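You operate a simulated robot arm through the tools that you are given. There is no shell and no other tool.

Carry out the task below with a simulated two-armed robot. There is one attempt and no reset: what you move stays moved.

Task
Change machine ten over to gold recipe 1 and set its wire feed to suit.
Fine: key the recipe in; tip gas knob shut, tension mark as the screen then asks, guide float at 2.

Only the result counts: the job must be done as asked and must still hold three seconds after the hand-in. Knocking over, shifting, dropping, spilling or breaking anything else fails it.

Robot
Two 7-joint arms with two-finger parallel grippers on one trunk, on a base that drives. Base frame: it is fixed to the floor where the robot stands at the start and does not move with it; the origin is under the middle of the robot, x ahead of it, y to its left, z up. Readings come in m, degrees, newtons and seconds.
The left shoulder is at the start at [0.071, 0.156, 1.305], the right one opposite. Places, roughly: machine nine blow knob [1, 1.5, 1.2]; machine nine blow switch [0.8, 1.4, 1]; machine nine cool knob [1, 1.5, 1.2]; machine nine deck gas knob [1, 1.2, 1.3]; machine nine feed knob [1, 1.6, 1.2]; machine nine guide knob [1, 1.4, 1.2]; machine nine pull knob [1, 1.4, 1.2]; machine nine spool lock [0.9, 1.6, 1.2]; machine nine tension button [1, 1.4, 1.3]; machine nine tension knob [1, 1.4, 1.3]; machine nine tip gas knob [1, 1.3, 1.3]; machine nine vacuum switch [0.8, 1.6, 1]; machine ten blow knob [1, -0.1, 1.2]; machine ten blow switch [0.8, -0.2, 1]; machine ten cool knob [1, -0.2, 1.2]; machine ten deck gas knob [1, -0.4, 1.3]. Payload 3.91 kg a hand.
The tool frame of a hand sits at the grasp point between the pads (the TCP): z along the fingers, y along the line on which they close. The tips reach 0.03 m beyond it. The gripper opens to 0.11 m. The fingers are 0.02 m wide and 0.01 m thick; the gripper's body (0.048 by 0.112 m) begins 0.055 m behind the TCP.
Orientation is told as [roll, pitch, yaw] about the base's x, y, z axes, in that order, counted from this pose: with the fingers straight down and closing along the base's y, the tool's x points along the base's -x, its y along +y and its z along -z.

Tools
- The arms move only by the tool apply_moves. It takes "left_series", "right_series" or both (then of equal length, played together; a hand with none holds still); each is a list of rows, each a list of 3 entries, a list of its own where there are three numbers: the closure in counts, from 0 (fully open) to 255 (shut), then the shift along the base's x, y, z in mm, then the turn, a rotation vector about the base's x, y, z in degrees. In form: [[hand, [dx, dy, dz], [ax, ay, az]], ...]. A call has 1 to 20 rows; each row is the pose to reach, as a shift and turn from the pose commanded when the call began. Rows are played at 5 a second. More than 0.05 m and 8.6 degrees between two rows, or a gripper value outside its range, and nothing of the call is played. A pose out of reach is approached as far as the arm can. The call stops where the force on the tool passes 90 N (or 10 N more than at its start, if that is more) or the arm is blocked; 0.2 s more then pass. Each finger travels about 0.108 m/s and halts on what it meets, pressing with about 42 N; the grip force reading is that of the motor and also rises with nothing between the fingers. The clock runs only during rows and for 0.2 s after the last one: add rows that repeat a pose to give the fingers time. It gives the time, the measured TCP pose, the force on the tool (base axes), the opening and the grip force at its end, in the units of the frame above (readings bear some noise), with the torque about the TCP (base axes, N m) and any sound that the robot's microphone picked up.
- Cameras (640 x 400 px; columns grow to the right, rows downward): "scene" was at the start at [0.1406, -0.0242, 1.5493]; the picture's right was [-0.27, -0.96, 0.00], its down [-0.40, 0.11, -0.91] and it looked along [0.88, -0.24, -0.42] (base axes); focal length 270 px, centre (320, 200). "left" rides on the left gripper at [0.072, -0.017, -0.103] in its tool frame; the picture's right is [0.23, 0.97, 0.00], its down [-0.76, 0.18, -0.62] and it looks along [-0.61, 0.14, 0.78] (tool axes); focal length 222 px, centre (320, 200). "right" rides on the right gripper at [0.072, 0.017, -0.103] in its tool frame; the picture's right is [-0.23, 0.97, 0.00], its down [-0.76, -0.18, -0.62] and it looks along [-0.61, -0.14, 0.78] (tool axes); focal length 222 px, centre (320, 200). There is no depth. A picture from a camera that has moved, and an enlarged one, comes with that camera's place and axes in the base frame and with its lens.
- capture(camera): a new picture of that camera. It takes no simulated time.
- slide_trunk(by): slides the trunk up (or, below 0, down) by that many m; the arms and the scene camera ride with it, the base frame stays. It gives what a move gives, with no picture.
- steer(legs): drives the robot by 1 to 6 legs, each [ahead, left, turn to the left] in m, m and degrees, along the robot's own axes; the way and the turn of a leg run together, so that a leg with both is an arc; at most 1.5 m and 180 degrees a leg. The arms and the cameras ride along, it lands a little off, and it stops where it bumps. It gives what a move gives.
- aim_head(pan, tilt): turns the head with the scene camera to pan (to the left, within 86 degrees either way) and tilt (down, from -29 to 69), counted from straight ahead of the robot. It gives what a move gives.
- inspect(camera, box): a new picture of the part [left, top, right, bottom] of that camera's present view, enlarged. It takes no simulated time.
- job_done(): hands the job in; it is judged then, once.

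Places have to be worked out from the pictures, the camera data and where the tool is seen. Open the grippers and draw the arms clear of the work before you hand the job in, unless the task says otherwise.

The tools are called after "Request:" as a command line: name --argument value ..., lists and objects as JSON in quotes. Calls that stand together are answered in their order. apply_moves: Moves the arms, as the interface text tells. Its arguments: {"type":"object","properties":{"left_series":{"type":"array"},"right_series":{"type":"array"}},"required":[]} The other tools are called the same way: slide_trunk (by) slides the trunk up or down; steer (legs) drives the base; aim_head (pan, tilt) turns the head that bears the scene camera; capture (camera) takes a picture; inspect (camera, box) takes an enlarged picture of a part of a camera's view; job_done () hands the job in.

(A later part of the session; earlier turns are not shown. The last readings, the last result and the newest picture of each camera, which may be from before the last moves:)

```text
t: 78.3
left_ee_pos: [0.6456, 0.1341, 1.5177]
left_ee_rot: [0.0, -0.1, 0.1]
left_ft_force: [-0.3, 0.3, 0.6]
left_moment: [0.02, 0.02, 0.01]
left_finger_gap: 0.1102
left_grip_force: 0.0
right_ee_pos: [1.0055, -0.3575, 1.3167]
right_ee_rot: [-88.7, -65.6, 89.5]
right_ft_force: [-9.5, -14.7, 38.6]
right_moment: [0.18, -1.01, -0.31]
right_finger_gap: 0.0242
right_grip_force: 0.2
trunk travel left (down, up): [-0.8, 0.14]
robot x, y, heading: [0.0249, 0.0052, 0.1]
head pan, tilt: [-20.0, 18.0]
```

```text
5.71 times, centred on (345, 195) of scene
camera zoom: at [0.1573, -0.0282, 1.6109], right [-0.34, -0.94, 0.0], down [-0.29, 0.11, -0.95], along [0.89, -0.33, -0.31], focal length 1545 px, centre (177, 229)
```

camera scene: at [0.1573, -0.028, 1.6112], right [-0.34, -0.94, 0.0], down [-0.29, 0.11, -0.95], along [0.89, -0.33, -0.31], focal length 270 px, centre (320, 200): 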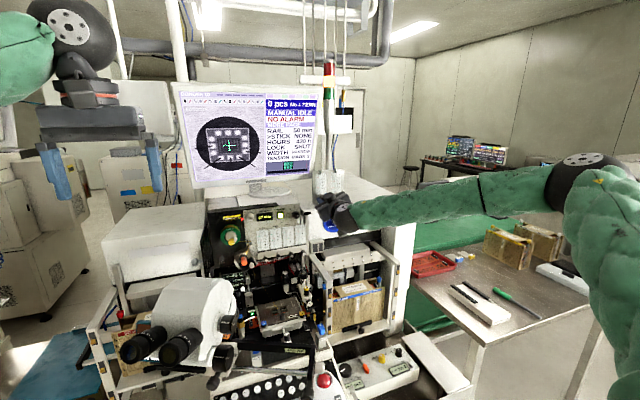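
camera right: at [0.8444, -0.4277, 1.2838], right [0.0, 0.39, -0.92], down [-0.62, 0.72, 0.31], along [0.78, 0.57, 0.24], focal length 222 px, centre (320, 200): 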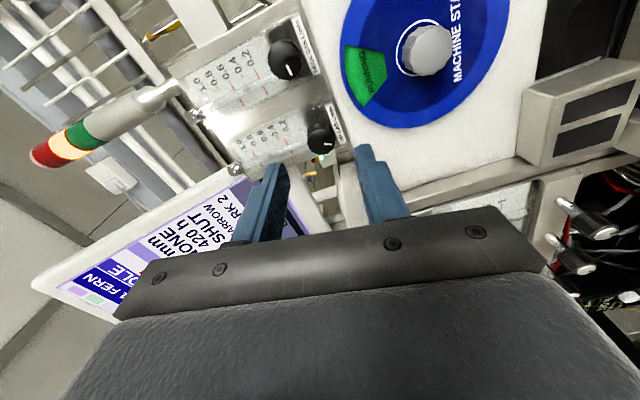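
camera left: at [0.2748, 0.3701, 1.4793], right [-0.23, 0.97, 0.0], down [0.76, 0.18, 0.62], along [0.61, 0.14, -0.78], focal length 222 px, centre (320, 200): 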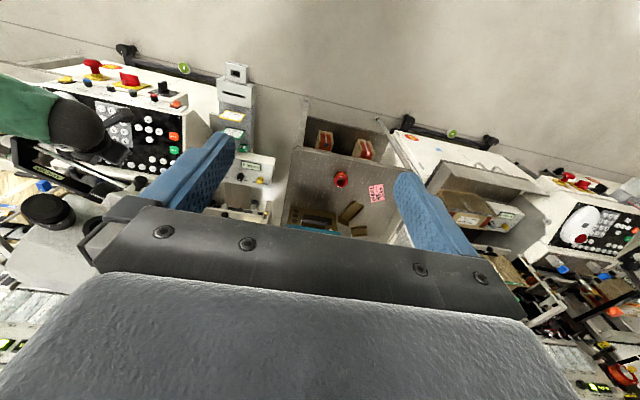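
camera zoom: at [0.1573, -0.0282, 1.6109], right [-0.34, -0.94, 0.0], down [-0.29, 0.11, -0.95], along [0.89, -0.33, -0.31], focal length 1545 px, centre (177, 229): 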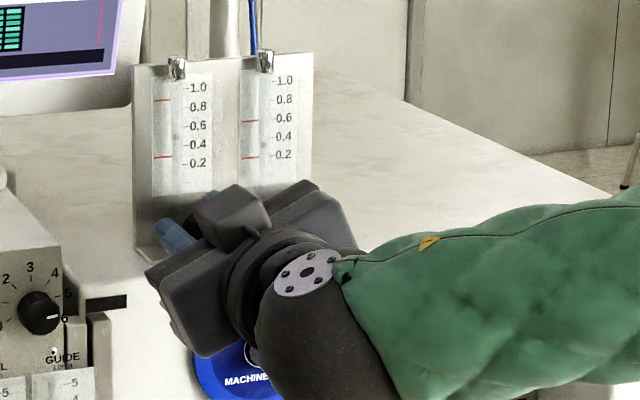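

The left finger is pressing on the machine top. I withdraw straight back and look from outside.

Request:
apply_moves --right_series '[[200, [-10, 0, 1.5], [0, 0, 0]], [195, [-25, 0, 2], [0, 0, 0]], [185, [-45, 0, 2], [0, 0, 0]], [185, [-60, 0, 2], [0, 0, 0]], [185, [-60, 0, 2], [0, 0, 0]]]'

Request:
capture --camera "right"

Request:
inspect --camera "right" --box '[240, 80, 400, 190]'

Request:
inspect --camera "scene" --box '[300, 160, 390, 230]'

```text
t: 79.5
left_ee_pos: [0.6516, 0.135, 1.5146]
left_ee_rot: [-0.1, 0.0, 0.0]
left_ft_force: [0.4, -0.5, -0.3]
left_moment: [-0.04, -0.02, -0.01]
left_finger_gap: 0.11
left_grip_force: 0.1
right_ee_pos: [0.9495, -0.3546, 1.3122]
right_ee_rot: [-87.5, -65.7, 88.5]
right_ft_force: [-0.5, 0.4, -1.3]
right_moment: [-0.01, 0.01, 0.0]
right_finger_gap: 0.0304
right_grip_force: 0.1
trunk travel left (down, up): [-0.8, 0.14]
robot x, y, heading: [0.0252, 0.0036, -0.2]
head pan, tilt: [-20.0, 18.0]
```

```text
taken
camera right: at [0.8459, -0.3684, 1.2403], right [-0.01, 0.98, -0.2], down [-0.61, 0.15, 0.78], along [0.79, 0.13, 0.6], focal length 222 px, centre (320, 200)
```

right: 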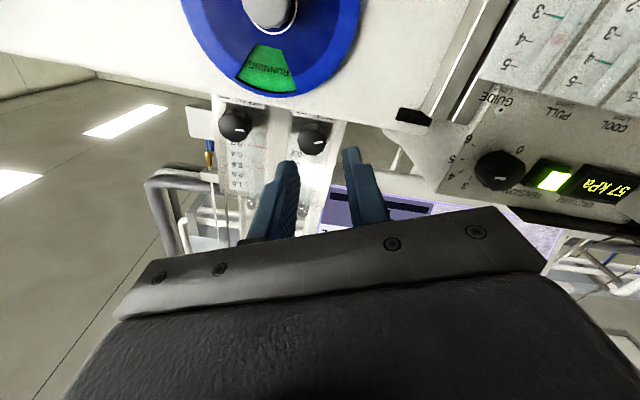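

```text
3.64 times, centred on (320, 135) of right
camera zoom: at [0.8459, -0.3684, 1.2403], right [-0.01, 0.98, -0.2], down [-0.61, 0.15, 0.78], along [0.79, 0.13, 0.6], focal length 808 px, centre (320, 436)
```

zoom: 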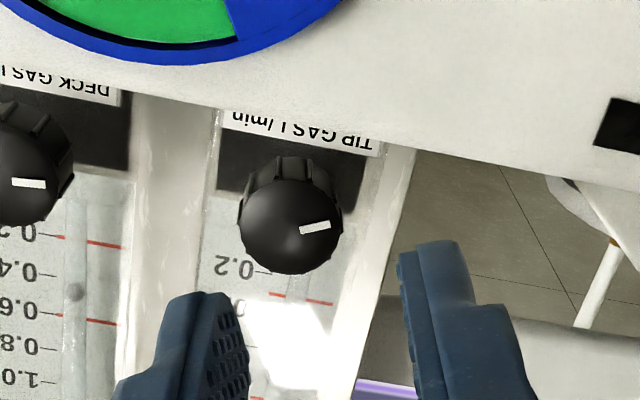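

```text
5.71 times, centred on (345, 195) of scene
camera zoom: at [0.1635, -0.0273, 1.6101], right [-0.34, -0.94, 0.0], down [-0.29, 0.11, -0.95], along [0.89, -0.33, -0.31], focal length 1545 px, centre (177, 229)
```

zoom: 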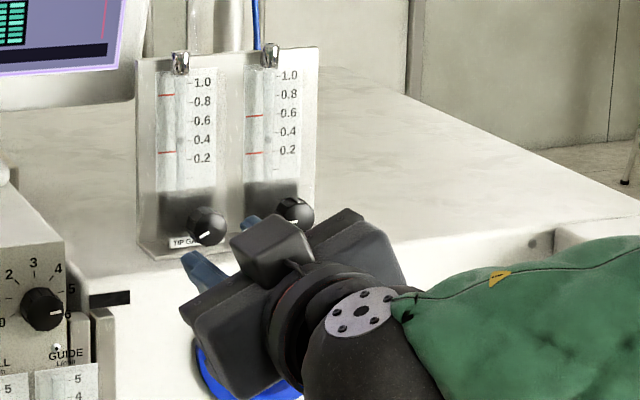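

Useful: the knob turned a little clockwise and the float fell from 0.53 to about 0.40, so clockwise closes it. I re-align the hand level and higher with roll −20°, and move in more shallowly.

Request:
apply_moves --right_series '[[185, [0, -1, 4], [2, -0.5, -0.4]], [185, [0, -2, 8], [4.3, -1.0, -0.8]], [185, [0, -2, 8], [4.3, -1.0, -0.8]]]'

Request:
inspect --camera "right" --box '[240, 80, 400, 190]'

```text
t: 80.3
left_ee_pos: [0.6512, 0.1355, 1.5146]
left_ee_rot: [0.0, 0.1, 0.0]
left_ft_force: [0.5, -0.4, 0.5]
left_moment: [0.01, -0.01, -0.03]
left_finger_gap: 0.11
left_grip_force: 0.0
right_ee_pos: [0.9499, -0.3569, 1.3205]
right_ee_rot: [-90.5, -69.8, 90.0]
right_ft_force: [0.5, 0.1, 0.4]
right_moment: [0.03, -0.02, -0.02]
right_finger_gap: 0.0303
right_grip_force: 0.2
trunk travel left (down, up): [-0.8, 0.14]
robot x, y, heading: [0.0195, 0.0023, 0.1]
head pan, tilt: [-20.0, 18.0]
```

```text
3.64 times, centred on (320, 135) of right
camera zoom: at [0.8471, -0.3639, 1.2456], right [0.01, 0.99, -0.12], down [-0.62, 0.1, 0.77], along [0.78, 0.07, 0.62], focal length 808 px, centre (320, 436)
```

zoom: 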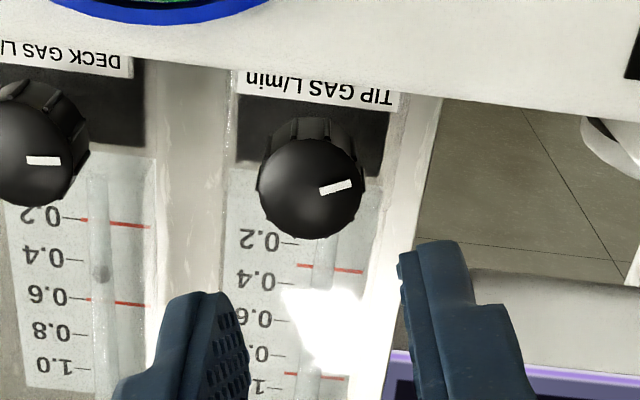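

Aligned. Now I move in 49 mm, grip, and turn clockwise 42° in one sequence.

Request:
apply_moves --right_series '[[185, [25, 0, 0], [0, 0, 0]], [185, [49, 0, 0], [0, 0, 0]], [185, [49, 0, 0], [0, 0, 0]], [255, [49, 0, 0], [0, 0, 0]], [255, [49, 0, 0], [0, 0, 0]], [255, [49, -0.9, 0.3], [8, 0, 0]], [255, [49, -1.9, 0.4], [16, 0, 0]], [255, [49, -2.9, 0.4], [24, 0, 0]], [255, [49, -3.9, 0.3], [32, 0, 0]], [255, [49, -4.8, 0], [40, 0, 0]], [255, [49, -5, 0], [42, 0, 0]], [255, [49, -5, 0], [42, 0, 0]]]'

Request:
inspect --camera "right" --box '[240, 80, 400, 190]'

Request:
inspect --camera "scene" --box '[305, 160, 350, 215]'

```text
t: 82.9
left_ee_pos: [0.6526, 0.1354, 1.5129]
left_ee_rot: [-0.1, 0.1, 0.0]
left_ft_force: [0.2, -0.6, -0.7]
left_moment: [-0.02, 0.0, 0.01]
left_finger_gap: 0.1103
left_grip_force: 0.0
right_ee_pos: [0.9996, -0.3635, 1.3207]
right_ee_rot: [89.6, -67.9, -89.9]
right_ft_force: [-2.9, 2.5, -10.6]
right_moment: [-0.02, -0.95, 0.12]
right_finger_gap: 0.0209
right_grip_force: 45.4
trunk travel left (down, up): [-0.8, 0.14]
robot x, y, heading: [0.021, 0.0053, 0.1]
head pan, tilt: [-20.0, 18.0]
```

```text
3.64 times, centred on (320, 135) of right
camera zoom: at [0.8966, -0.3187, 1.2592], right [0.01, 0.82, 0.57], down [-0.62, -0.45, 0.64], along [0.78, -0.36, 0.51], focal length 808 px, centre (320, 436)
```

zoom: 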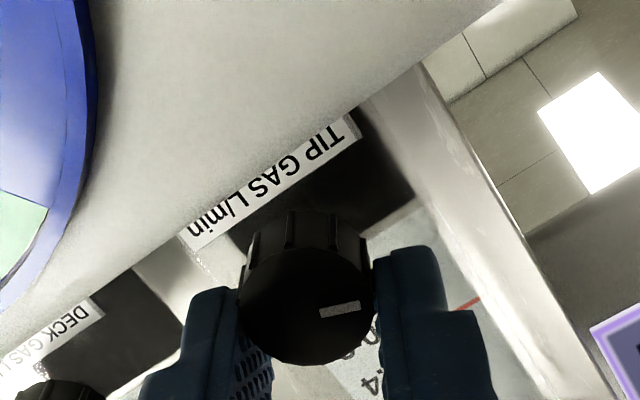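

```text
7.27 times, centred on (328, 188) of scene
camera zoom: at [0.1641, -0.0277, 1.6101], right [-0.34, -0.94, 0.0], down [-0.29, 0.11, -0.95], along [0.89, -0.33, -0.31], focal length 1967 px, centre (266, 291)
```

zoom: 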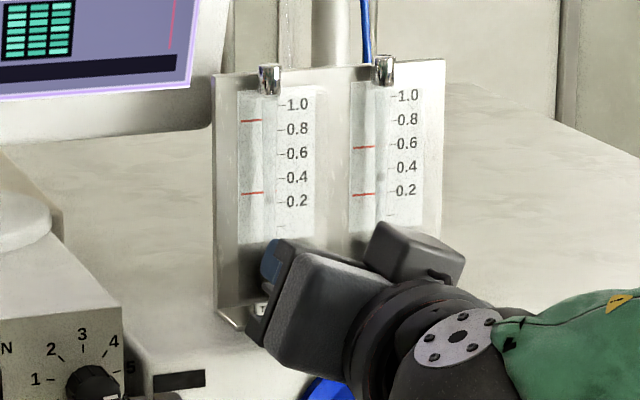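

The knob turned with the hand. I zoom on the float.

Request:
inspect --camera "scene" --box '[318, 168, 342, 192]'

```text
16.00 times, centred on (330, 180) of scene
camera zoom: at [0.1641, -0.0277, 1.6101], right [-0.34, -0.94, 0.0], down [-0.29, 0.11, -0.95], along [0.89, -0.33, -0.31], focal length 4326 px, centre (160, 520)
```

zoom: 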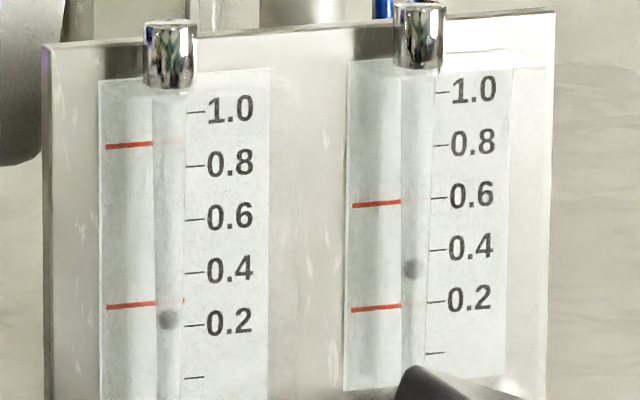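

Float dropped to about 0.22. I do another stroke: open, withdraw, roll back, re-enter, grip, and turn clockwise again.

Request:
apply_moves --right_series '[[188, [0, 0, 0], [0, 0, 0]], [188, [0, 0, 0], [0, 0, 0]], [188, [-40, 0, 0], [0, 0, 0]], [188, [-40, 0.9, 0.3], [-8, 0, 0]], [188, [-40, 1.9, 0.5], [-16, 0, 0]], [188, [-40, 2.8, 0.5], [-24, 0, 0]], [188, [-40, 3.8, 0.4], [-32, 0, 0]], [188, [-40, 4.8, 0.2], [-40, 0, 0]], [188, [-40, 5, 0.1], [-42, 0, 0]], [188, [0, 5, 0.1], [-42, 0, 0]], [188, [0, 5, 0.1], [-42, 0, 0]], [255, [0, 5, 0.1], [-42, 0, 0]], [255, [0, 5, 0.1], [-42, 0, 0]], [255, [0, 4, 0.4], [-34, 0, 0]], [255, [0, 3, 0.5], [-26, 0, 0]], [255, [0, 2.1, 0.5], [-18, 0, 0]], [255, [0, 1.2, 0.4], [-10, 0, 0]], [255, [0, 0.3, 0.2], [-2, 0, 0]], [255, [0, 0, 0], [1, 0, 0]], [255, [0, 0, 0], [1, 0, 0]]]'

Request:
inspect --camera "right" --box '[240, 80, 400, 190]'

Request:
inspect --camera "scene" --box '[318, 168, 342, 192]'

```text
t: 87.1
left_ee_pos: [0.652, 0.1331, 1.5151]
left_ee_rot: [0.1, 0.2, -0.1]
left_ft_force: [1.0, -1.2, 0.7]
left_moment: [0.02, 0.02, 0.03]
left_finger_gap: 0.1099
left_grip_force: 0.0
right_ee_pos: [0.9983, -0.3642, 1.3225]
right_ee_rot: [90.1, -67.0, -90.5]
right_ft_force: [29.0, -18.8, 31.5]
right_moment: [-0.12, -0.95, -0.08]
right_finger_gap: 0.0206
right_grip_force: 44.4
trunk travel left (down, up): [-0.8, 0.14]
robot x, y, heading: [0.0253, 0.0035, 0.1]
head pan, tilt: [-20.0, 18.0]
```

```text
3.64 times, centred on (320, 135) of right
camera zoom: at [0.8969, -0.3186, 1.2622], right [0.01, 0.81, 0.59], down [-0.63, -0.46, 0.63], along [0.78, -0.37, 0.5], focal length 808 px, centre (320, 436)
```

zoom: 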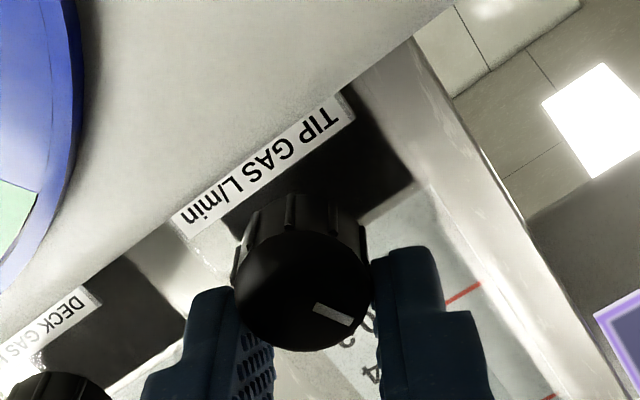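

```text
16.00 times, centred on (330, 180) of scene
camera zoom: at [0.1641, -0.029, 1.6103], right [-0.34, -0.94, 0.0], down [-0.29, 0.11, -0.95], along [0.89, -0.33, -0.31], focal length 4326 px, centre (160, 520)
```

zoom: 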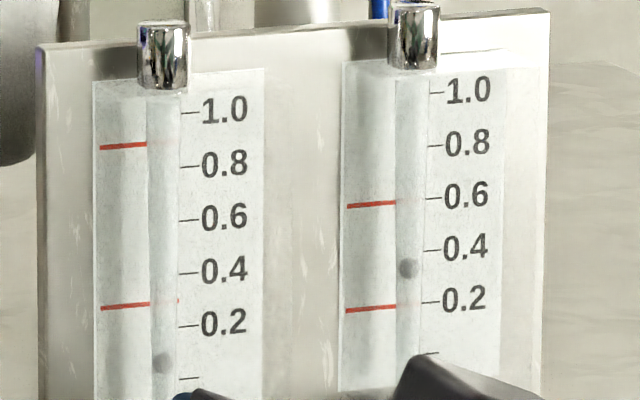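

Float is almost at zero (~0.05). One more stroke, turning about 32°, to bring it to the shut stop.

Request:
apply_moves --right_series '[[188, [0, 0, 0], [0, 0, 0]], [188, [0, 0, 0], [0, 0, 0]], [188, [-40, 0, 0], [0, 0, 0]], [188, [-40, 0.9, 0.3], [-8, 0, 0]], [188, [-40, 1.9, 0.5], [-16, 0, 0]], [188, [-40, 2.8, 0.5], [-24, 0, 0]], [188, [-40, 3.8, 0.4], [-32, 0, 0]], [188, [-40, 4.8, 0.2], [-40, 0, 0]], [188, [-40, 5, 0.1], [-43, 0, 0]], [188, [0, 5, 0.1], [-43, 0, 0]], [188, [0, 5, 0.1], [-43, 0, 0]], [255, [0, 5, 0.1], [-43, 0, 0]], [255, [0, 5, 0.1], [-43, 0, 0]], [255, [0, 4, 0.4], [-35, 0, 0]], [255, [0, 3, 0.5], [-27, 0, 0]], [255, [0, 2.1, 0.5], [-19, 0, 0]], [255, [0, 1.5, 0.4], [-13, 0, 0]], [255, [0, 1.5, 0.4], [-13, 0, 0]]]'

Request:
inspect --camera "right" --box '[240, 80, 400, 190]'

Request:
inspect --camera "scene" --box '[318, 168, 342, 192]'

```text
t: 90.9
left_ee_pos: [0.6512, 0.1362, 1.5149]
left_ee_rot: [0.0, 0.1, 0.0]
left_ft_force: [-0.1, 0.6, -0.2]
left_moment: [0.02, -0.02, 0.01]
left_finger_gap: 0.1099
left_grip_force: 0.0
right_ee_pos: [0.9977, -0.3622, 1.3196]
right_ee_rot: [89.5, -80.0, -89.9]
right_ft_force: [-18.8, 11.1, -22.5]
right_moment: [0.11, 0.62, 0.8]
right_finger_gap: 0.0214
right_grip_force: 44.8
trunk travel left (down, up): [-0.8, 0.14]
robot x, y, heading: [0.0239, 0.0045, -0.2]
head pan, tilt: [-20.0, 18.0]
```

```text
3.64 times, centred on (320, 135) of right
camera zoom: at [0.8947, -0.3304, 1.2512], right [0.01, 0.92, 0.39], down [-0.62, -0.3, 0.72], along [0.78, -0.25, 0.57], focal length 808 px, centre (320, 436)
```

zoom: 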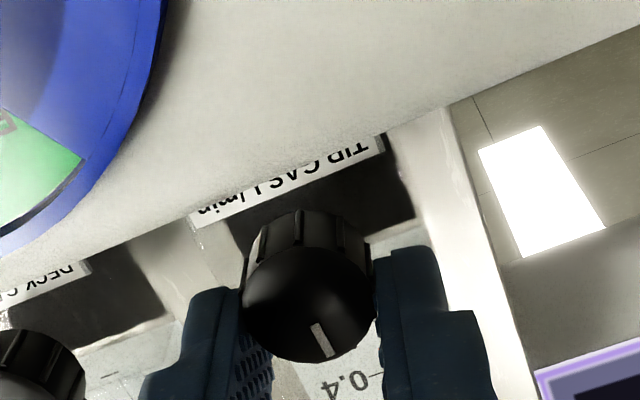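

```text
16.00 times, centred on (330, 180) of scene
camera zoom: at [0.1635, -0.0271, 1.6101], right [-0.34, -0.94, 0.0], down [-0.29, 0.11, -0.95], along [0.89, -0.33, -0.31], focal length 4326 px, centre (160, 520)
```

zoom: 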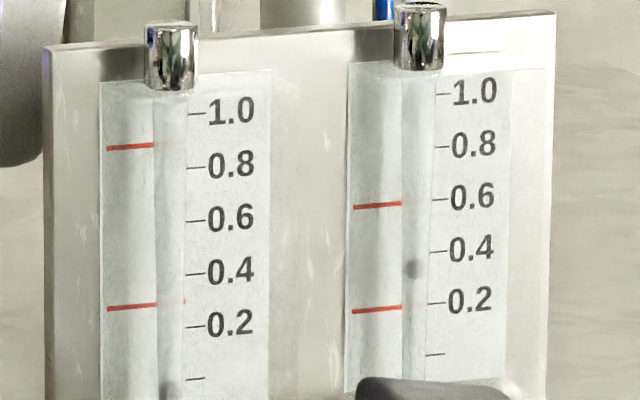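

The float has dropped to the bottom. I turn another 12° to feel whether the stop is reached.

Request:
apply_moves --right_series '[[255, [0, -0.7, -0.1], [6, 0, 0]], [255, [0, -1.5, -0.4], [12, 0, 0]], [255, [0, -1.5, -0.4], [12, 0, 0]]]'

Request:
inspect --camera "right" --box '[240, 80, 400, 190]'

Request:
inspect --camera "scene" --box '[318, 168, 342, 192]'

```text
t: 91.7
left_ee_pos: [0.6516, 0.1356, 1.5146]
left_ee_rot: [0.0, 0.2, 0.0]
left_ft_force: [0.1, -1.1, 0.1]
left_moment: [0.04, -0.01, 0.02]
left_finger_gap: 0.1101
left_grip_force: 0.1
right_ee_pos: [0.9983, -0.3629, 1.3215]
right_ee_rot: [90.0, -68.0, -90.4]
right_ft_force: [-8.9, 3.6, -11.5]
right_moment: [-0.15, 0.43, 0.4]
right_finger_gap: 0.0215
right_grip_force: 44.9
trunk travel left (down, up): [-0.8, 0.14]
robot x, y, heading: [0.0206, 0.0014, -0.0]
head pan, tilt: [-20.0, 18.0]
```

```text
3.64 times, centred on (320, 135) of right
camera zoom: at [0.8954, -0.3189, 1.2601], right [0.01, 0.82, 0.57], down [-0.63, -0.45, 0.64], along [0.78, -0.36, 0.51], focal length 808 px, centre (320, 436)
```

zoom: 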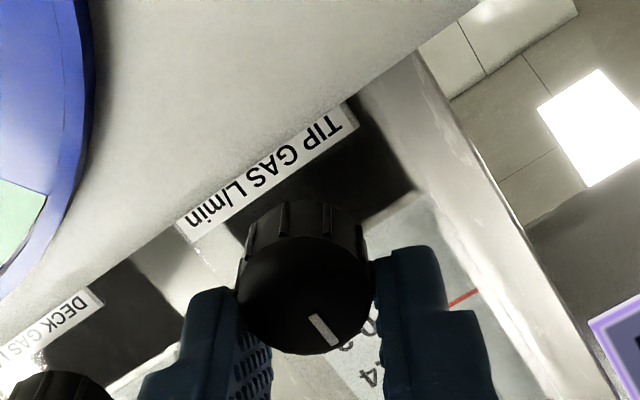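

```text
16.00 times, centred on (330, 180) of scene
camera zoom: at [0.1638, -0.0278, 1.6103], right [-0.34, -0.94, 0.0], down [-0.29, 0.11, -0.95], along [0.89, -0.33, -0.31], focal length 4326 px, centre (160, 520)
```

zoom: 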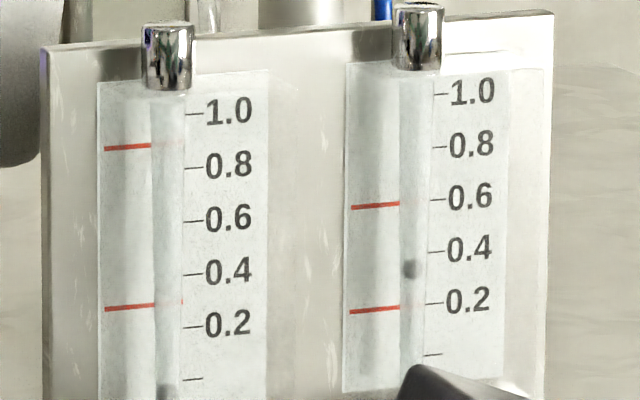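

The pointer stayed at 12 o'clock while the hand slipped: the tip gas is at its shut stop. I release and withdraw, then verify.

Request:
apply_moves --right_series '[[230, [0, 0, 0], [0, 0, 0]], [188, [0, 0, 0], [0, 0, 0]], [188, [0, 0, 0], [0, 0, 0]], [188, [-40, 0, 0], [0, 0, 0]], [188, [-80, 0, 0], [-8, 0, 0]], [188, [-120, 0, 0], [-16, 0, 0]], [188, [-150, 0, 0], [-22, 0, 0]], [188, [-150, 0, 0], [-22, 0, 0]]]'

Request:
inspect --camera "scene" --box '[305, 165, 350, 215]'

Request:
capture --camera "right"

Request:
inspect --camera "scene" --box '[240, 195, 340, 275]'

```text
t: 93.5
left_ee_pos: [0.6529, 0.1347, 1.5144]
left_ee_rot: [0.0, 0.2, 0.0]
left_ft_force: [0.3, 0.3, -0.5]
left_moment: [0.0, -0.01, -0.02]
left_finger_gap: 0.1101
left_grip_force: 0.0
right_ee_pos: [0.848, -0.3639, 1.3216]
right_ee_rot: [-97.5, -89.8, 97.2]
right_ft_force: [0.3, -0.5, 0.8]
right_moment: [-0.02, 0.01, 0.0]
right_finger_gap: 0.0287
right_grip_force: 0.1
trunk travel left (down, up): [-0.8, 0.14]
robot x, y, heading: [0.0234, 0.0008, -0.3]
head pan, tilt: [-20.0, 18.0]
```

```text
8.00 times, centred on (328, 190) of scene
camera zoom: at [0.1643, -0.0272, 1.6101], right [-0.34, -0.94, 0.0], down [-0.29, 0.11, -0.95], along [0.89, -0.33, -0.31], focal length 2163 px, centre (260, 280)
```

zoom: 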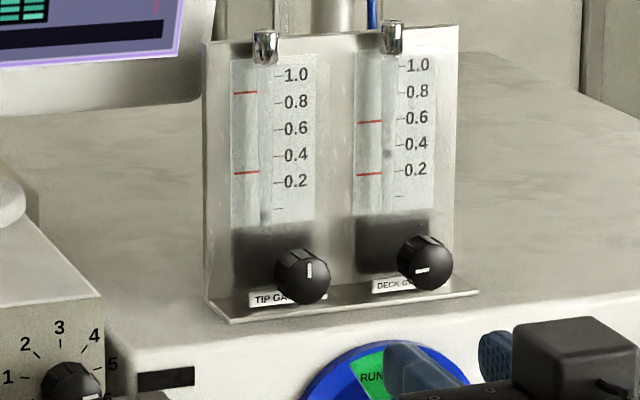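

```text
taken
camera right: at [0.7451, -0.3449, 1.2487], right [0.01, 0.97, 0.22], down [-0.62, -0.17, 0.76], along [0.78, -0.14, 0.61], focal length 222 px, centre (320, 200)
```

right: 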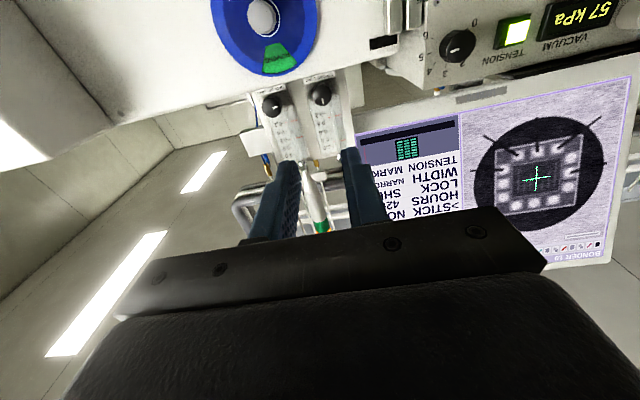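

```text
5.00 times, centred on (290, 235) of scene
camera zoom: at [0.1643, -0.0272, 1.6101], right [-0.34, -0.94, 0.0], down [-0.29, 0.11, -0.95], along [0.89, -0.33, -0.31], focal length 1352 px, centre (470, 25)
```

zoom: 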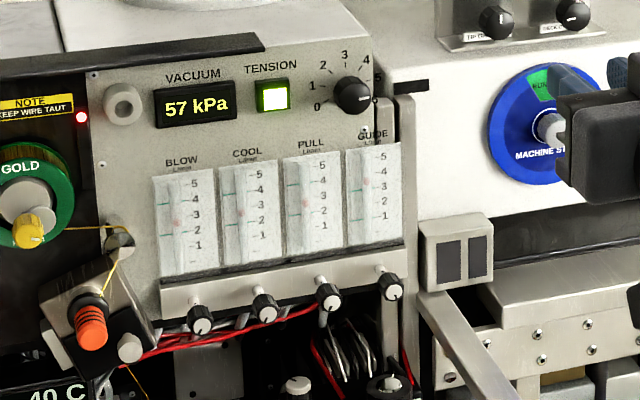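

Tip gas now sits shut with its float at the bottom. Next the tension knob: I bring the hand in front of it, rolled +60° so I can turn it counter-clockwise ~130°.

Request:
apply_moves --right_series '[[180, [0, 16, -4], [8, 0, 0]], [170, [0, 32, -8], [16, 0, 0]], [160, [0, 48, -12], [24, 0, 0]], [160, [0, 64, -16], [32, 0, 0]], [160, [0, 80, -20], [40, 0, 0]], [160, [0, 96, -24], [48, 0, 0]], [160, [0, 112, -28], [56, 0, 0]], [160, [0, 125, -31], [62, 0, 0]], [160, [40, 125, -31], [64, 0, 0]], [160, [40, 125, -31], [64, 0, 0]]]'

Request:
capture --camera "right"

Request:
inspect --camera "right" --box '[240, 80, 400, 190]'

Request:
inspect --camera "scene" --box '[240, 195, 340, 275]'

```text
t: 95.7
left_ee_pos: [0.6521, 0.135, 1.5154]
left_ee_rot: [0.0, 0.1, 0.0]
left_ft_force: [0.9, -0.5, -0.4]
left_moment: [0.01, 0.01, 0.01]
left_finger_gap: 0.1099
left_grip_force: 0.0
right_ee_pos: [0.881, -0.2446, 1.3257]
right_ee_rot: [88.5, -27.1, -89.6]
right_ft_force: [0.0, 0.6, 0.3]
right_moment: [0.03, -0.02, 0.03]
right_finger_gap: 0.0409
right_grip_force: 0.0
right hand out of reach, approached as far as the arm can: row 8, 9, 10
trunk travel left (down, up): [-0.8, 0.14]
robot x, y, heading: [0.024, 0.0059, 0.1]
head pan, tilt: [-20.0, 18.0]
```

```text
taken
camera right: at [0.7777, -0.171, 1.3095], right [0.02, 0.24, 0.97], down [-0.62, -0.76, 0.2], along [0.78, -0.61, 0.13], focal length 222 px, centre (320, 200)
```

right: 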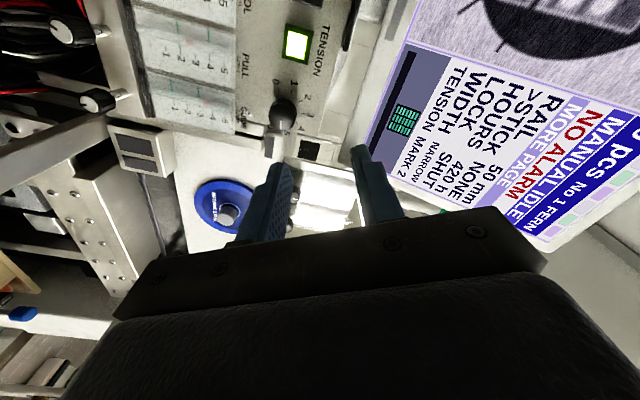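

```text
3.64 times, centred on (320, 135) of right
camera zoom: at [0.7777, -0.171, 1.3095], right [0.02, 0.24, 0.97], down [-0.62, -0.76, 0.2], along [0.78, -0.61, 0.13], focal length 808 px, centre (320, 436)
```

zoom: 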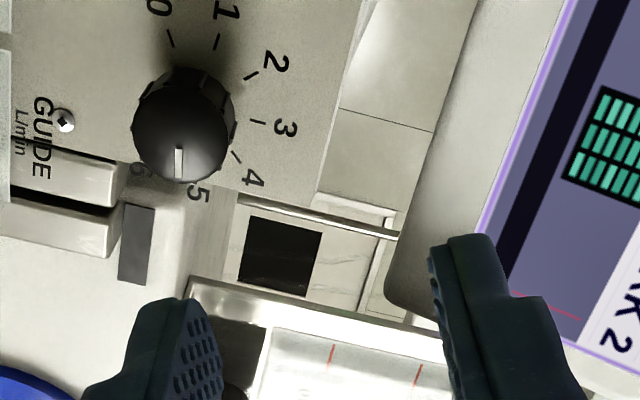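

```text
5.00 times, centred on (290, 235) of scene
camera zoom: at [0.164, -0.0275, 1.6101], right [-0.34, -0.94, 0.0], down [-0.29, 0.11, -0.95], along [0.89, -0.33, -0.31], focal length 1352 px, centre (470, 25)
```

zoom: 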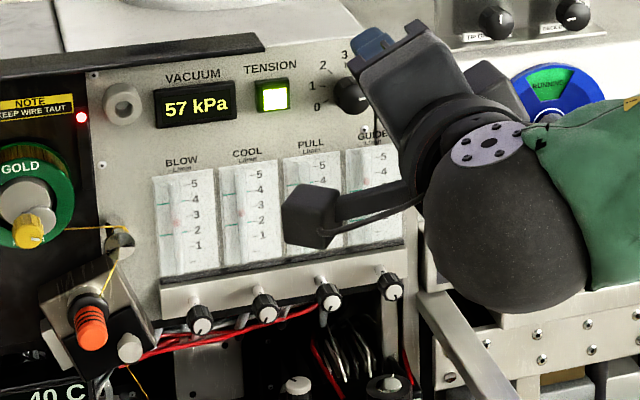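

The wrist's roll limit is near +60°, so I use +40° instead and line up with the knob axis at about (-0.240, 1.289).

Request:
apply_moves --right_series '[[160, [0, 1, -6], [-8, 0, 0]], [160, [0, 2, -15], [-16, 0, 0]], [160, [5, 4, -28], [-23, 0, 0]], [160, [15, 4.6, -36.7], [-23, 0, 0]], [160, [24, 4.6, -36.7], [-23, 0, 0]], [160, [24, 4.6, -36.7], [-23, 0, 0]]]'

Request:
inspect --camera "right" --box '[240, 80, 400, 190]'

Request:
inspect --camera "scene" --box '[240, 195, 340, 275]'

```text
t: 97.1
left_ee_pos: [0.6515, 0.135, 1.515]
left_ee_rot: [0.0, 0.1, 0.0]
left_ft_force: [0.3, 0.5, -1.0]
left_moment: [0.0, 0.02, 0.03]
left_finger_gap: 0.1098
left_grip_force: 0.0
right_ee_pos: [0.9035, -0.2386, 1.2872]
right_ee_rot: [89.7, -49.1, -90.2]
right_ft_force: [0.5, 0.6, 0.2]
right_moment: [0.01, 0.03, -0.01]
right_finger_gap: 0.0409
right_grip_force: 0.1
trunk travel left (down, up): [-0.8, 0.14]
robot x, y, heading: [0.0239, 0.0032, 0.0]
head pan, tilt: [-20.0, 18.0]
```

```text
3.64 times, centred on (320, 135) of right
camera zoom: at [0.8007, -0.1767, 1.2436], right [0.01, 0.59, 0.81], down [-0.63, -0.63, 0.46], along [0.78, -0.51, 0.36], focal length 808 px, centre (320, 436)
```

zoom: 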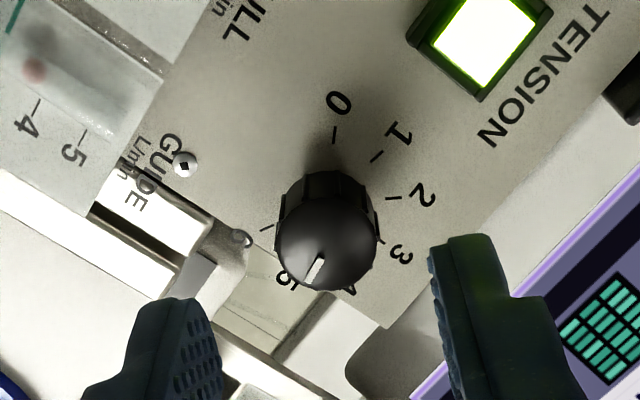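

```text
5.00 times, centred on (290, 235) of scene
camera zoom: at [0.1633, -0.0278, 1.6102], right [-0.34, -0.94, 0.0], down [-0.29, 0.11, -0.95], along [0.89, -0.33, -0.31], focal length 1352 px, centre (470, 25)
```

zoom: 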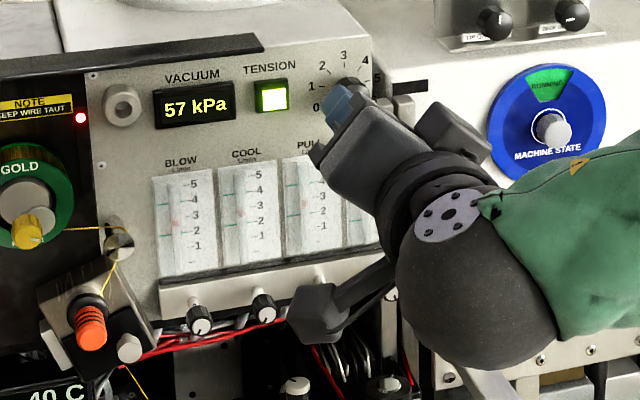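

Knob axis (-0.2405, 1.2895), face x≈0.97, panel x≈0.988. I centre, move in 50 mm, and grip.

Request:
apply_moves --right_series '[[175, [15, -2, 2], [0, 0, 0]], [175, [35, -2, 2], [0, 0, 0]], [175, [50, -2, 2], [0, 0, 0]], [175, [50, -2, 2], [0, 0, 0]], [255, [50, -2, 2], [0, 0, 0]], [255, [50, -2, 2], [0, 0, 0]], [255, [50, -2, 2], [0, 0, 0]]]'

Request:
inspect --camera "right" --box '[240, 80, 400, 190]'

```text
t: 98.7
left_ee_pos: [0.6515, 0.1366, 1.5156]
left_ee_rot: [0.0, 0.0, 0.0]
left_ft_force: [0.8, 0.1, 0.6]
left_moment: [0.01, -0.02, -0.02]
left_finger_gap: 0.1098
left_grip_force: 0.0
right_ee_pos: [0.9544, -0.2397, 1.2903]
right_ee_rot: [89.9, -49.1, -90.3]
right_ft_force: [8.8, 6.4, 13.9]
right_moment: [0.01, -0.01, 0.63]
right_finger_gap: 0.0216
right_grip_force: 45.4
trunk travel left (down, up): [-0.8, 0.14]
robot x, y, heading: [0.0247, 0.0062, 0.0]
head pan, tilt: [-20.0, 18.0]
```

```text
3.64 times, centred on (320, 135) of right
camera zoom: at [0.851, -0.1782, 1.2458], right [0.0, 0.59, 0.81], down [-0.63, -0.63, 0.46], along [0.78, -0.51, 0.37], focal length 808 px, centre (320, 436)
```

zoom: 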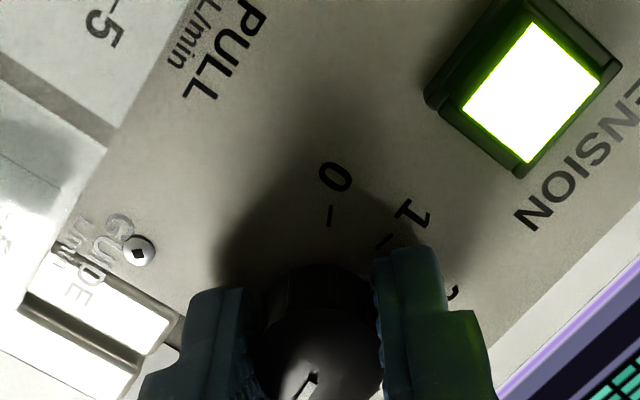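

Firm grip. I turn the tension knob counter-clockwise by 100° first and then check the pointer.

Request:
apply_moves --right_series '[[255, [0, 1, 1], [-8, 0, 0]], [255, [0, 1, 1], [-16, 0, 0]], [255, [0, 1, 1], [-24, 0, 0]], [255, [0, 1, 1], [-32, 0, 0]], [255, [0, 1, 1], [-40, 0, 0]], [255, [0, 1, 1], [-48, 0, 0]], [255, [0, 1, 1], [-56, 0, 0]], [255, [0, 1, 1], [-64, 0, 0]], [255, [0, 1, 1], [-72, 0, 0]], [255, [0, 1, 1], [-80, 0, 0]], [255, [0, 1, 1], [-88, 0, 0]], [255, [0, 1, 1], [-96, 0, 0]], [255, [0, 1, 1], [-100, 0, 0]], [255, [0, 1, 1], [-100, 0, 0]]]'

Request:
inspect --camera "right" --box '[240, 80, 400, 190]'

Request:
inspect --camera "scene" --box '[285, 205, 325, 230]'

```text
t: 101.7
left_ee_pos: [0.6514, 0.1355, 1.5145]
left_ee_rot: [-0.1, 0.1, 0.0]
left_ft_force: [0.2, 0.0, 0.5]
left_moment: [-0.02, 0.0, 0.02]
left_finger_gap: 0.1099
left_grip_force: 0.1
right_ee_pos: [0.9535, -0.2391, 1.2908]
right_ee_rot: [-90.2, -30.9, 89.9]
right_ft_force: [-18.1, 6.0, -21.7]
right_moment: [0.02, 0.76, -0.13]
right_finger_gap: 0.0215
right_grip_force: 45.0
trunk travel left (down, up): [-0.8, 0.14]
robot x, y, heading: [0.022, 0.0048, 0.3]
head pan, tilt: [-20.0, 18.0]
```

```text
3.64 times, centred on (320, 135) of right
camera zoom: at [0.8508, -0.2923, 1.2374], right [0.0, 0.69, -0.72], down [-0.62, 0.56, 0.54], along [0.78, 0.45, 0.43], focal length 808 px, centre (320, 436)
```

zoom: 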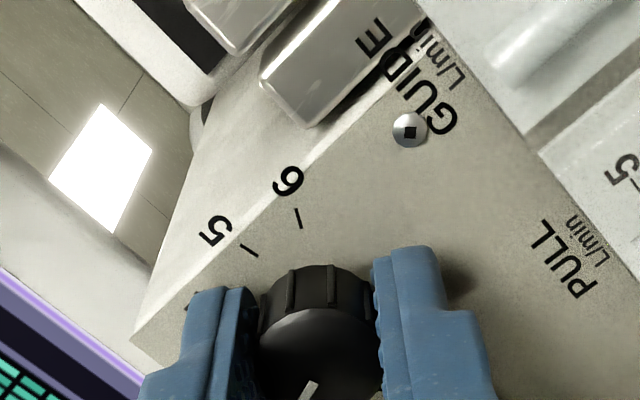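

```text
16.00 times, centred on (305, 218) of scene
camera zoom: at [0.1634, -0.0273, 1.61], right [-0.34, -0.94, 0.0], down [-0.29, 0.11, -0.95], along [0.89, -0.33, -0.31], focal length 4326 px, centre (560, -80)
```

zoom: 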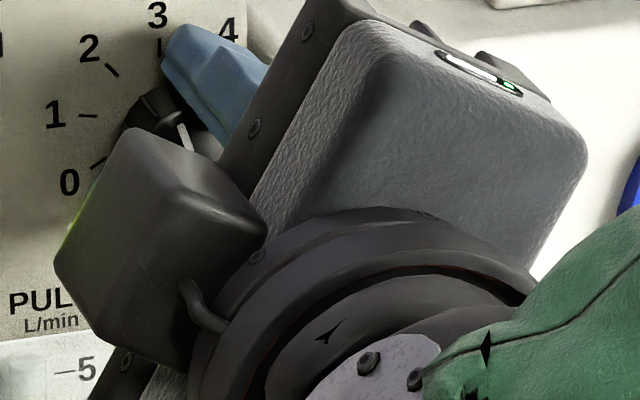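

The knob followed the hand; I estimate the pointer at about 2.6. I turn another 22°.

Request:
apply_moves --right_series '[[255, [0, 0, 0], [-8, 0, 0]], [255, [0, 0, 0], [-16, 0, 0]], [255, [0, 0, 0], [-22, 0, 0]], [255, [0, 0, 0], [-22, 0, 0]]]'

Request:
inspect --camera "scene" --box '[285, 205, 325, 230]'

Request:
inspect --camera "right" --box '[240, 80, 400, 190]'

```text
t: 102.7
left_ee_pos: [0.6515, 0.1338, 1.5146]
left_ee_rot: [0.0, 0.1, 0.0]
left_ft_force: [-1.0, -0.7, -0.3]
left_moment: [-0.02, 0.02, 0.01]
left_finger_gap: 0.11
left_grip_force: 0.0
right_ee_pos: [0.9546, -0.2395, 1.29]
right_ee_rot: [-90.2, -8.8, 90.1]
right_ft_force: [-25.8, 5.3, -33.1]
right_moment: [0.01, 0.91, 0.06]
right_finger_gap: 0.0215
right_grip_force: 44.7
trunk travel left (down, up): [-0.8, 0.14]
robot x, y, heading: [0.0235, 0.0045, 0.2]
head pan, tilt: [-20.0, 18.0]
```

```text
16.00 times, centred on (305, 218) of scene
camera zoom: at [0.1636, -0.0279, 1.61], right [-0.34, -0.94, 0.0], down [-0.29, 0.11, -0.95], along [0.89, -0.33, -0.31], focal length 4326 px, centre (560, -80)
```

zoom: 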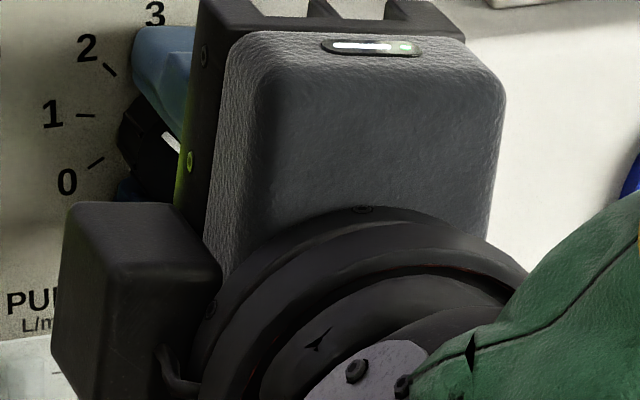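

```text
3.64 times, centred on (320, 135) of right
camera zoom: at [0.8509, -0.3079, 1.2612], right [0.0, 0.37, -0.93], down [-0.62, 0.73, 0.29], along [0.78, 0.58, 0.24], focal length 808 px, centre (320, 436)
```

zoom: 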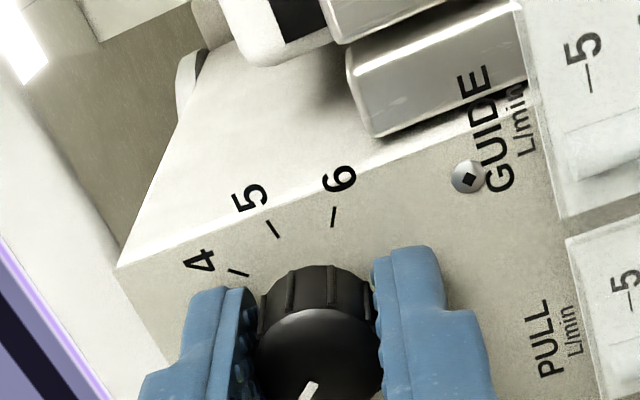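

The pointer now appears close to 2. I release, withdraw and inspect.

Request:
apply_moves --right_series '[[230, [0, 0, 0], [0, 0, 0]], [180, [0, 0, 0], [0, 0, 0]], [175, [0, 0, 0], [0, 0, 0]], [175, [-40, 0, 0], [0, 0, 0]], [175, [-80, -20, 0], [0, 0, 0]], [175, [-100, -60, 0], [0, 0, 0]], [175, [-100, -105, 0], [0, 0, 0]], [175, [-100, -105, 0], [0, 0, 0]]]'

Request:
inspect --camera "scene" --box '[285, 205, 325, 230]'

Request:
capture --camera "right"

Request:
inspect --camera "scene" --box '[240, 195, 340, 275]'

```text
t: 104.5
left_ee_pos: [0.652, 0.1357, 1.5143]
left_ee_rot: [0.0, 0.1, 0.0]
left_ft_force: [-0.7, 1.0, -0.2]
left_moment: [-0.04, 0.0, -0.02]
left_finger_gap: 0.11
left_grip_force: 0.1
right_ee_pos: [0.8536, -0.3439, 1.2914]
right_ee_rot: [-90.2, -8.8, 90.1]
right_ft_force: [-0.1, 0.3, 0.1]
right_moment: [0.01, -0.03, 0.0]
right_finger_gap: 0.0344
right_grip_force: 0.1
trunk travel left (down, up): [-0.8, 0.14]
robot x, y, heading: [0.0243, 0.0029, -0.1]
head pan, tilt: [-20.0, 18.0]
```

```text
16.00 times, centred on (305, 218) of scene
camera zoom: at [0.1639, -0.0262, 1.6102], right [-0.34, -0.94, 0.0], down [-0.29, 0.11, -0.95], along [0.89, -0.33, -0.31], focal length 4326 px, centre (560, -80)
```

zoom: 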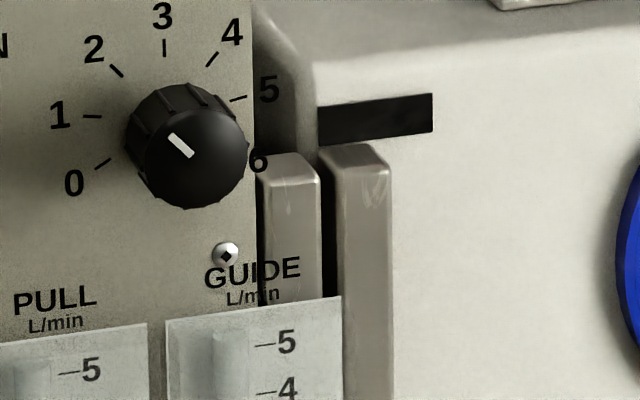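

```text
taken
camera right: at [0.7506, -0.4122, 1.2626], right [0.0, 0.37, -0.93], down [-0.63, 0.72, 0.29], along [0.78, 0.58, 0.24], focal length 222 px, centre (320, 200)
```

right: 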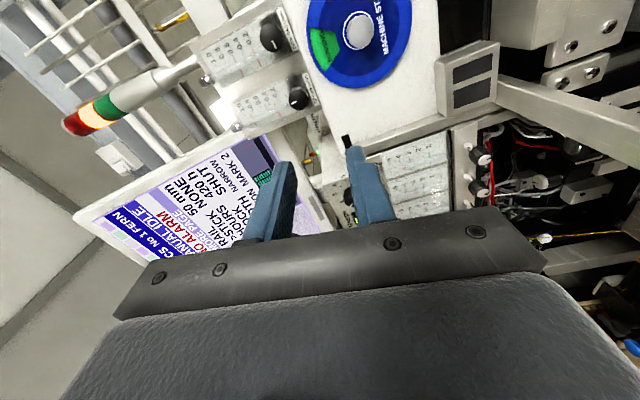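

```text
5.00 times, centred on (290, 235) of scene
camera zoom: at [0.1639, -0.0262, 1.6102], right [-0.34, -0.94, 0.0], down [-0.29, 0.11, -0.95], along [0.89, -0.33, -0.31], focal length 1352 px, centre (470, 25)
```

zoom: 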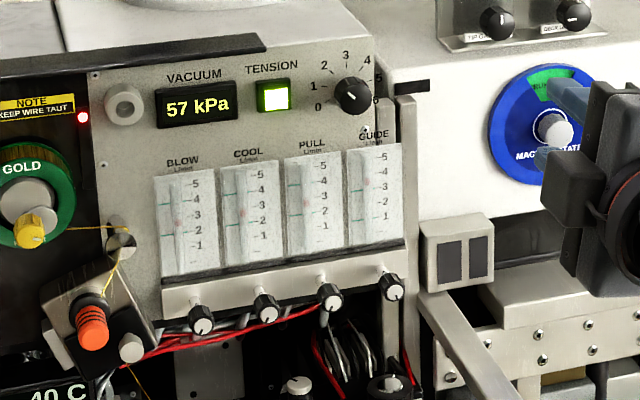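

By the scale ticks the pointer is at about 1.95. I zoom in more to measure precisely.

Request:
inspect --camera "scene" --box '[288, 204, 306, 220]'

Request:
inspect --camera "scene" --box '[302, 218, 326, 260]'

```text
16.00 times, centred on (297, 212) of scene
camera zoom: at [0.1639, -0.0262, 1.6102], right [-0.34, -0.94, 0.0], down [-0.29, 0.11, -0.95], along [0.89, -0.33, -0.31], focal length 4326 px, centre (688, 8)
```

zoom: 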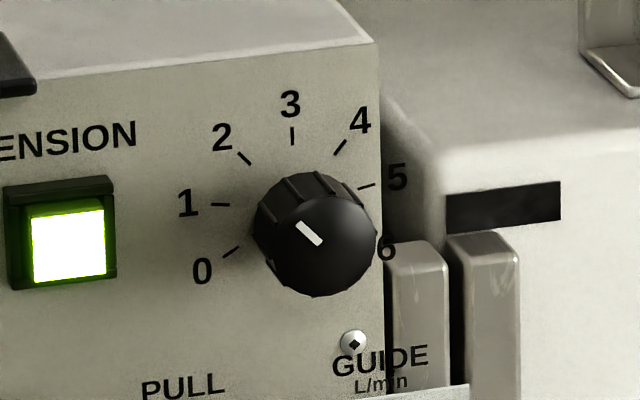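

```text
9.52 times, centred on (314, 239) of scene
camera zoom: at [0.1639, -0.0262, 1.6102], right [-0.34, -0.94, 0.0], down [-0.29, 0.11, -0.95], along [0.89, -0.33, -0.31], focal length 2575 px, centre (377, -171)
```

zoom: 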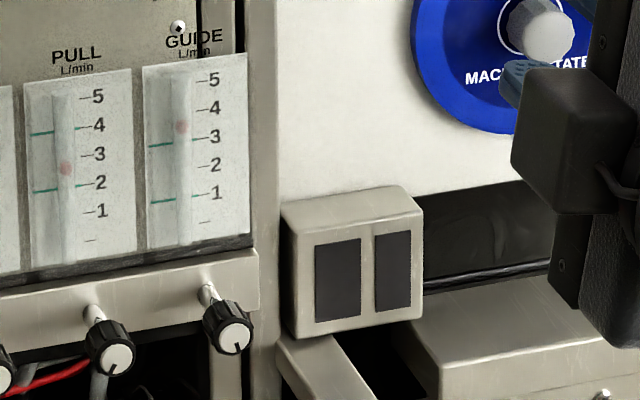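

Tension pointer ≈2. For the guide knob a rail sits low to its right, so I'll come at it from above-front, pitched 40° down. First I roll the hand level again at a safe distance.

Request:
apply_moves --right_series '[[175, [-5, 8, 0], [8, 0, 0]], [175, [-10, 16, 0], [16, 0, 0]], [175, [-20, 24, 0], [24, 0, 0]], [175, [-30, 32, 5], [32, 0, 0]], [175, [-40, 40, 10], [40, 0, 0]], [175, [-50, 48, 15], [48, 0, 0]], [175, [-60, 56, 20], [56, 0, 0]], [175, [-70, 64, 25], [64, 0, 0]], [175, [-80, 72, 30], [72, 0, 0]], [175, [-90, 80, 30], [81, 0, 0]], [175, [-90, 80, 30], [81, 0, 0]]]'

Request:
capture --camera "right"

Request:
inspect --camera "right" --box '[290, 20, 430, 110]'

```text
refused: row 10 steps farther than a row can; nothing moved
```

```text
taken
camera right: at [0.7506, -0.4122, 1.2626], right [0.0, 0.37, -0.93], down [-0.63, 0.72, 0.29], along [0.78, 0.58, 0.24], focal length 222 px, centre (320, 200)
```

right: 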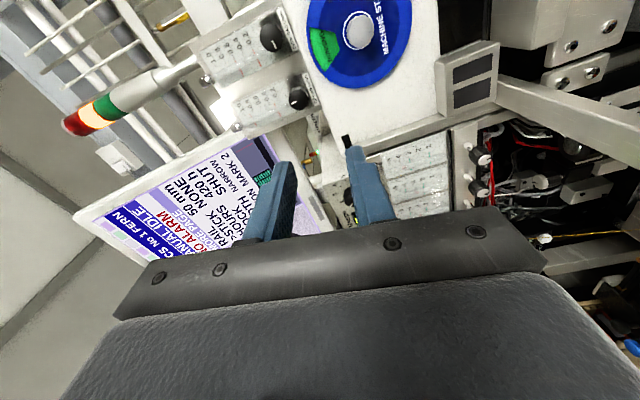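

```text
4.44 times, centred on (360, 65) of right
camera zoom: at [0.7506, -0.4122, 1.2626], right [0.0, 0.37, -0.93], down [-0.63, 0.72, 0.29], along [0.78, 0.58, 0.24], focal length 987 px, centre (142, 800)
```

zoom: 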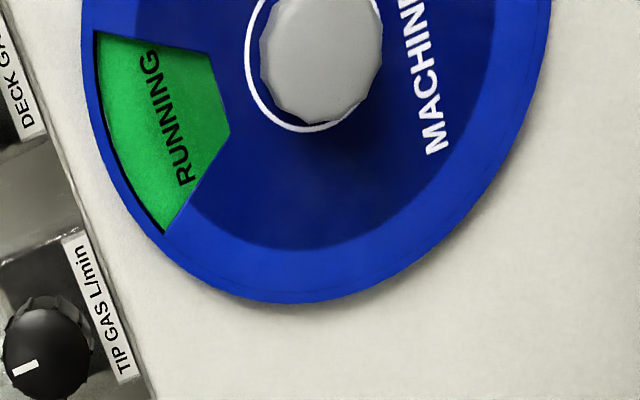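

One step was a touch too large; I resend the level roll with even steps.

Request:
apply_moves --right_series '[[175, [-5, 8, 0], [8, 0, 0]], [175, [-10, 16, 0], [16, 0, 0]], [175, [-20, 24, 0], [24, 0, 0]], [175, [-30, 32, 5], [32, 0, 0]], [175, [-40, 40, 10], [40, 0, 0]], [175, [-50, 48, 15], [48, 0, 0]], [175, [-60, 56, 20], [56, 0, 0]], [175, [-70, 64, 25], [64, 0, 0]], [175, [-80, 72, 30], [72, 0, 0]], [175, [-90, 80, 30], [79, 0, 0]], [175, [-90, 80, 30], [81, 0, 0]]]'

Request:
capture --camera "right"

Request:
inspect --camera "right" --box '[290, 20, 430, 110]'

```text
t: 106.9
left_ee_pos: [0.652, 0.1351, 1.5151]
left_ee_rot: [0.0, 0.1, 0.0]
left_ft_force: [-0.4, -0.3, -0.1]
left_moment: [0.03, -0.01, 0.02]
left_finger_gap: 0.1098
left_grip_force: 0.2
right_ee_pos: [0.7641, -0.2651, 1.3212]
right_ee_rot: [-172.7, -90.0, 172.4]
right_ft_force: [0.3, 0.2, 0.6]
right_moment: [-0.04, 0.04, 0.02]
right_finger_gap: 0.0346
right_grip_force: 0.1
trunk travel left (down, up): [-0.8, 0.14]
robot x, y, heading: [0.0231, 0.0015, -0.1]
head pan, tilt: [-20.0, 18.0]
```

```text
taken
camera right: at [0.6621, -0.2466, 1.2487], right [0.01, 0.97, 0.23], down [-0.62, -0.17, 0.76], along [0.78, -0.15, 0.61], focal length 222 px, centre (320, 200)
```

right: 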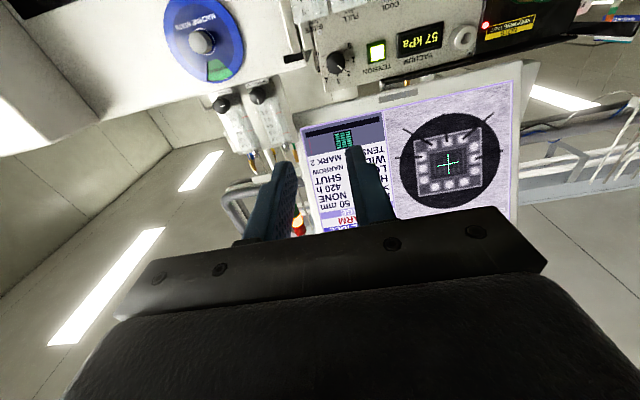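

```text
4.44 times, centred on (360, 65) of right
camera zoom: at [0.6621, -0.2466, 1.2487], right [0.01, 0.97, 0.23], down [-0.62, -0.17, 0.76], along [0.78, -0.15, 0.61], focal length 987 px, centre (142, 800)
```

zoom: 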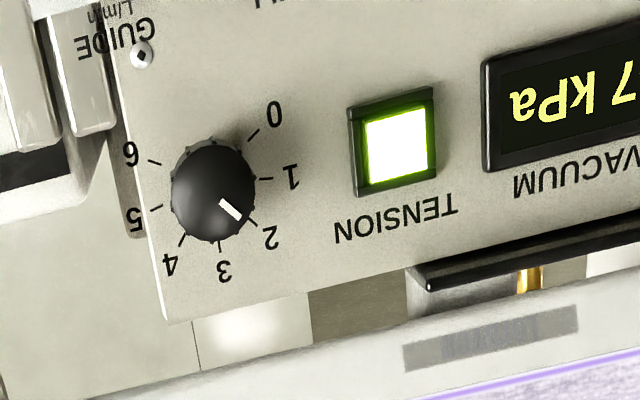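

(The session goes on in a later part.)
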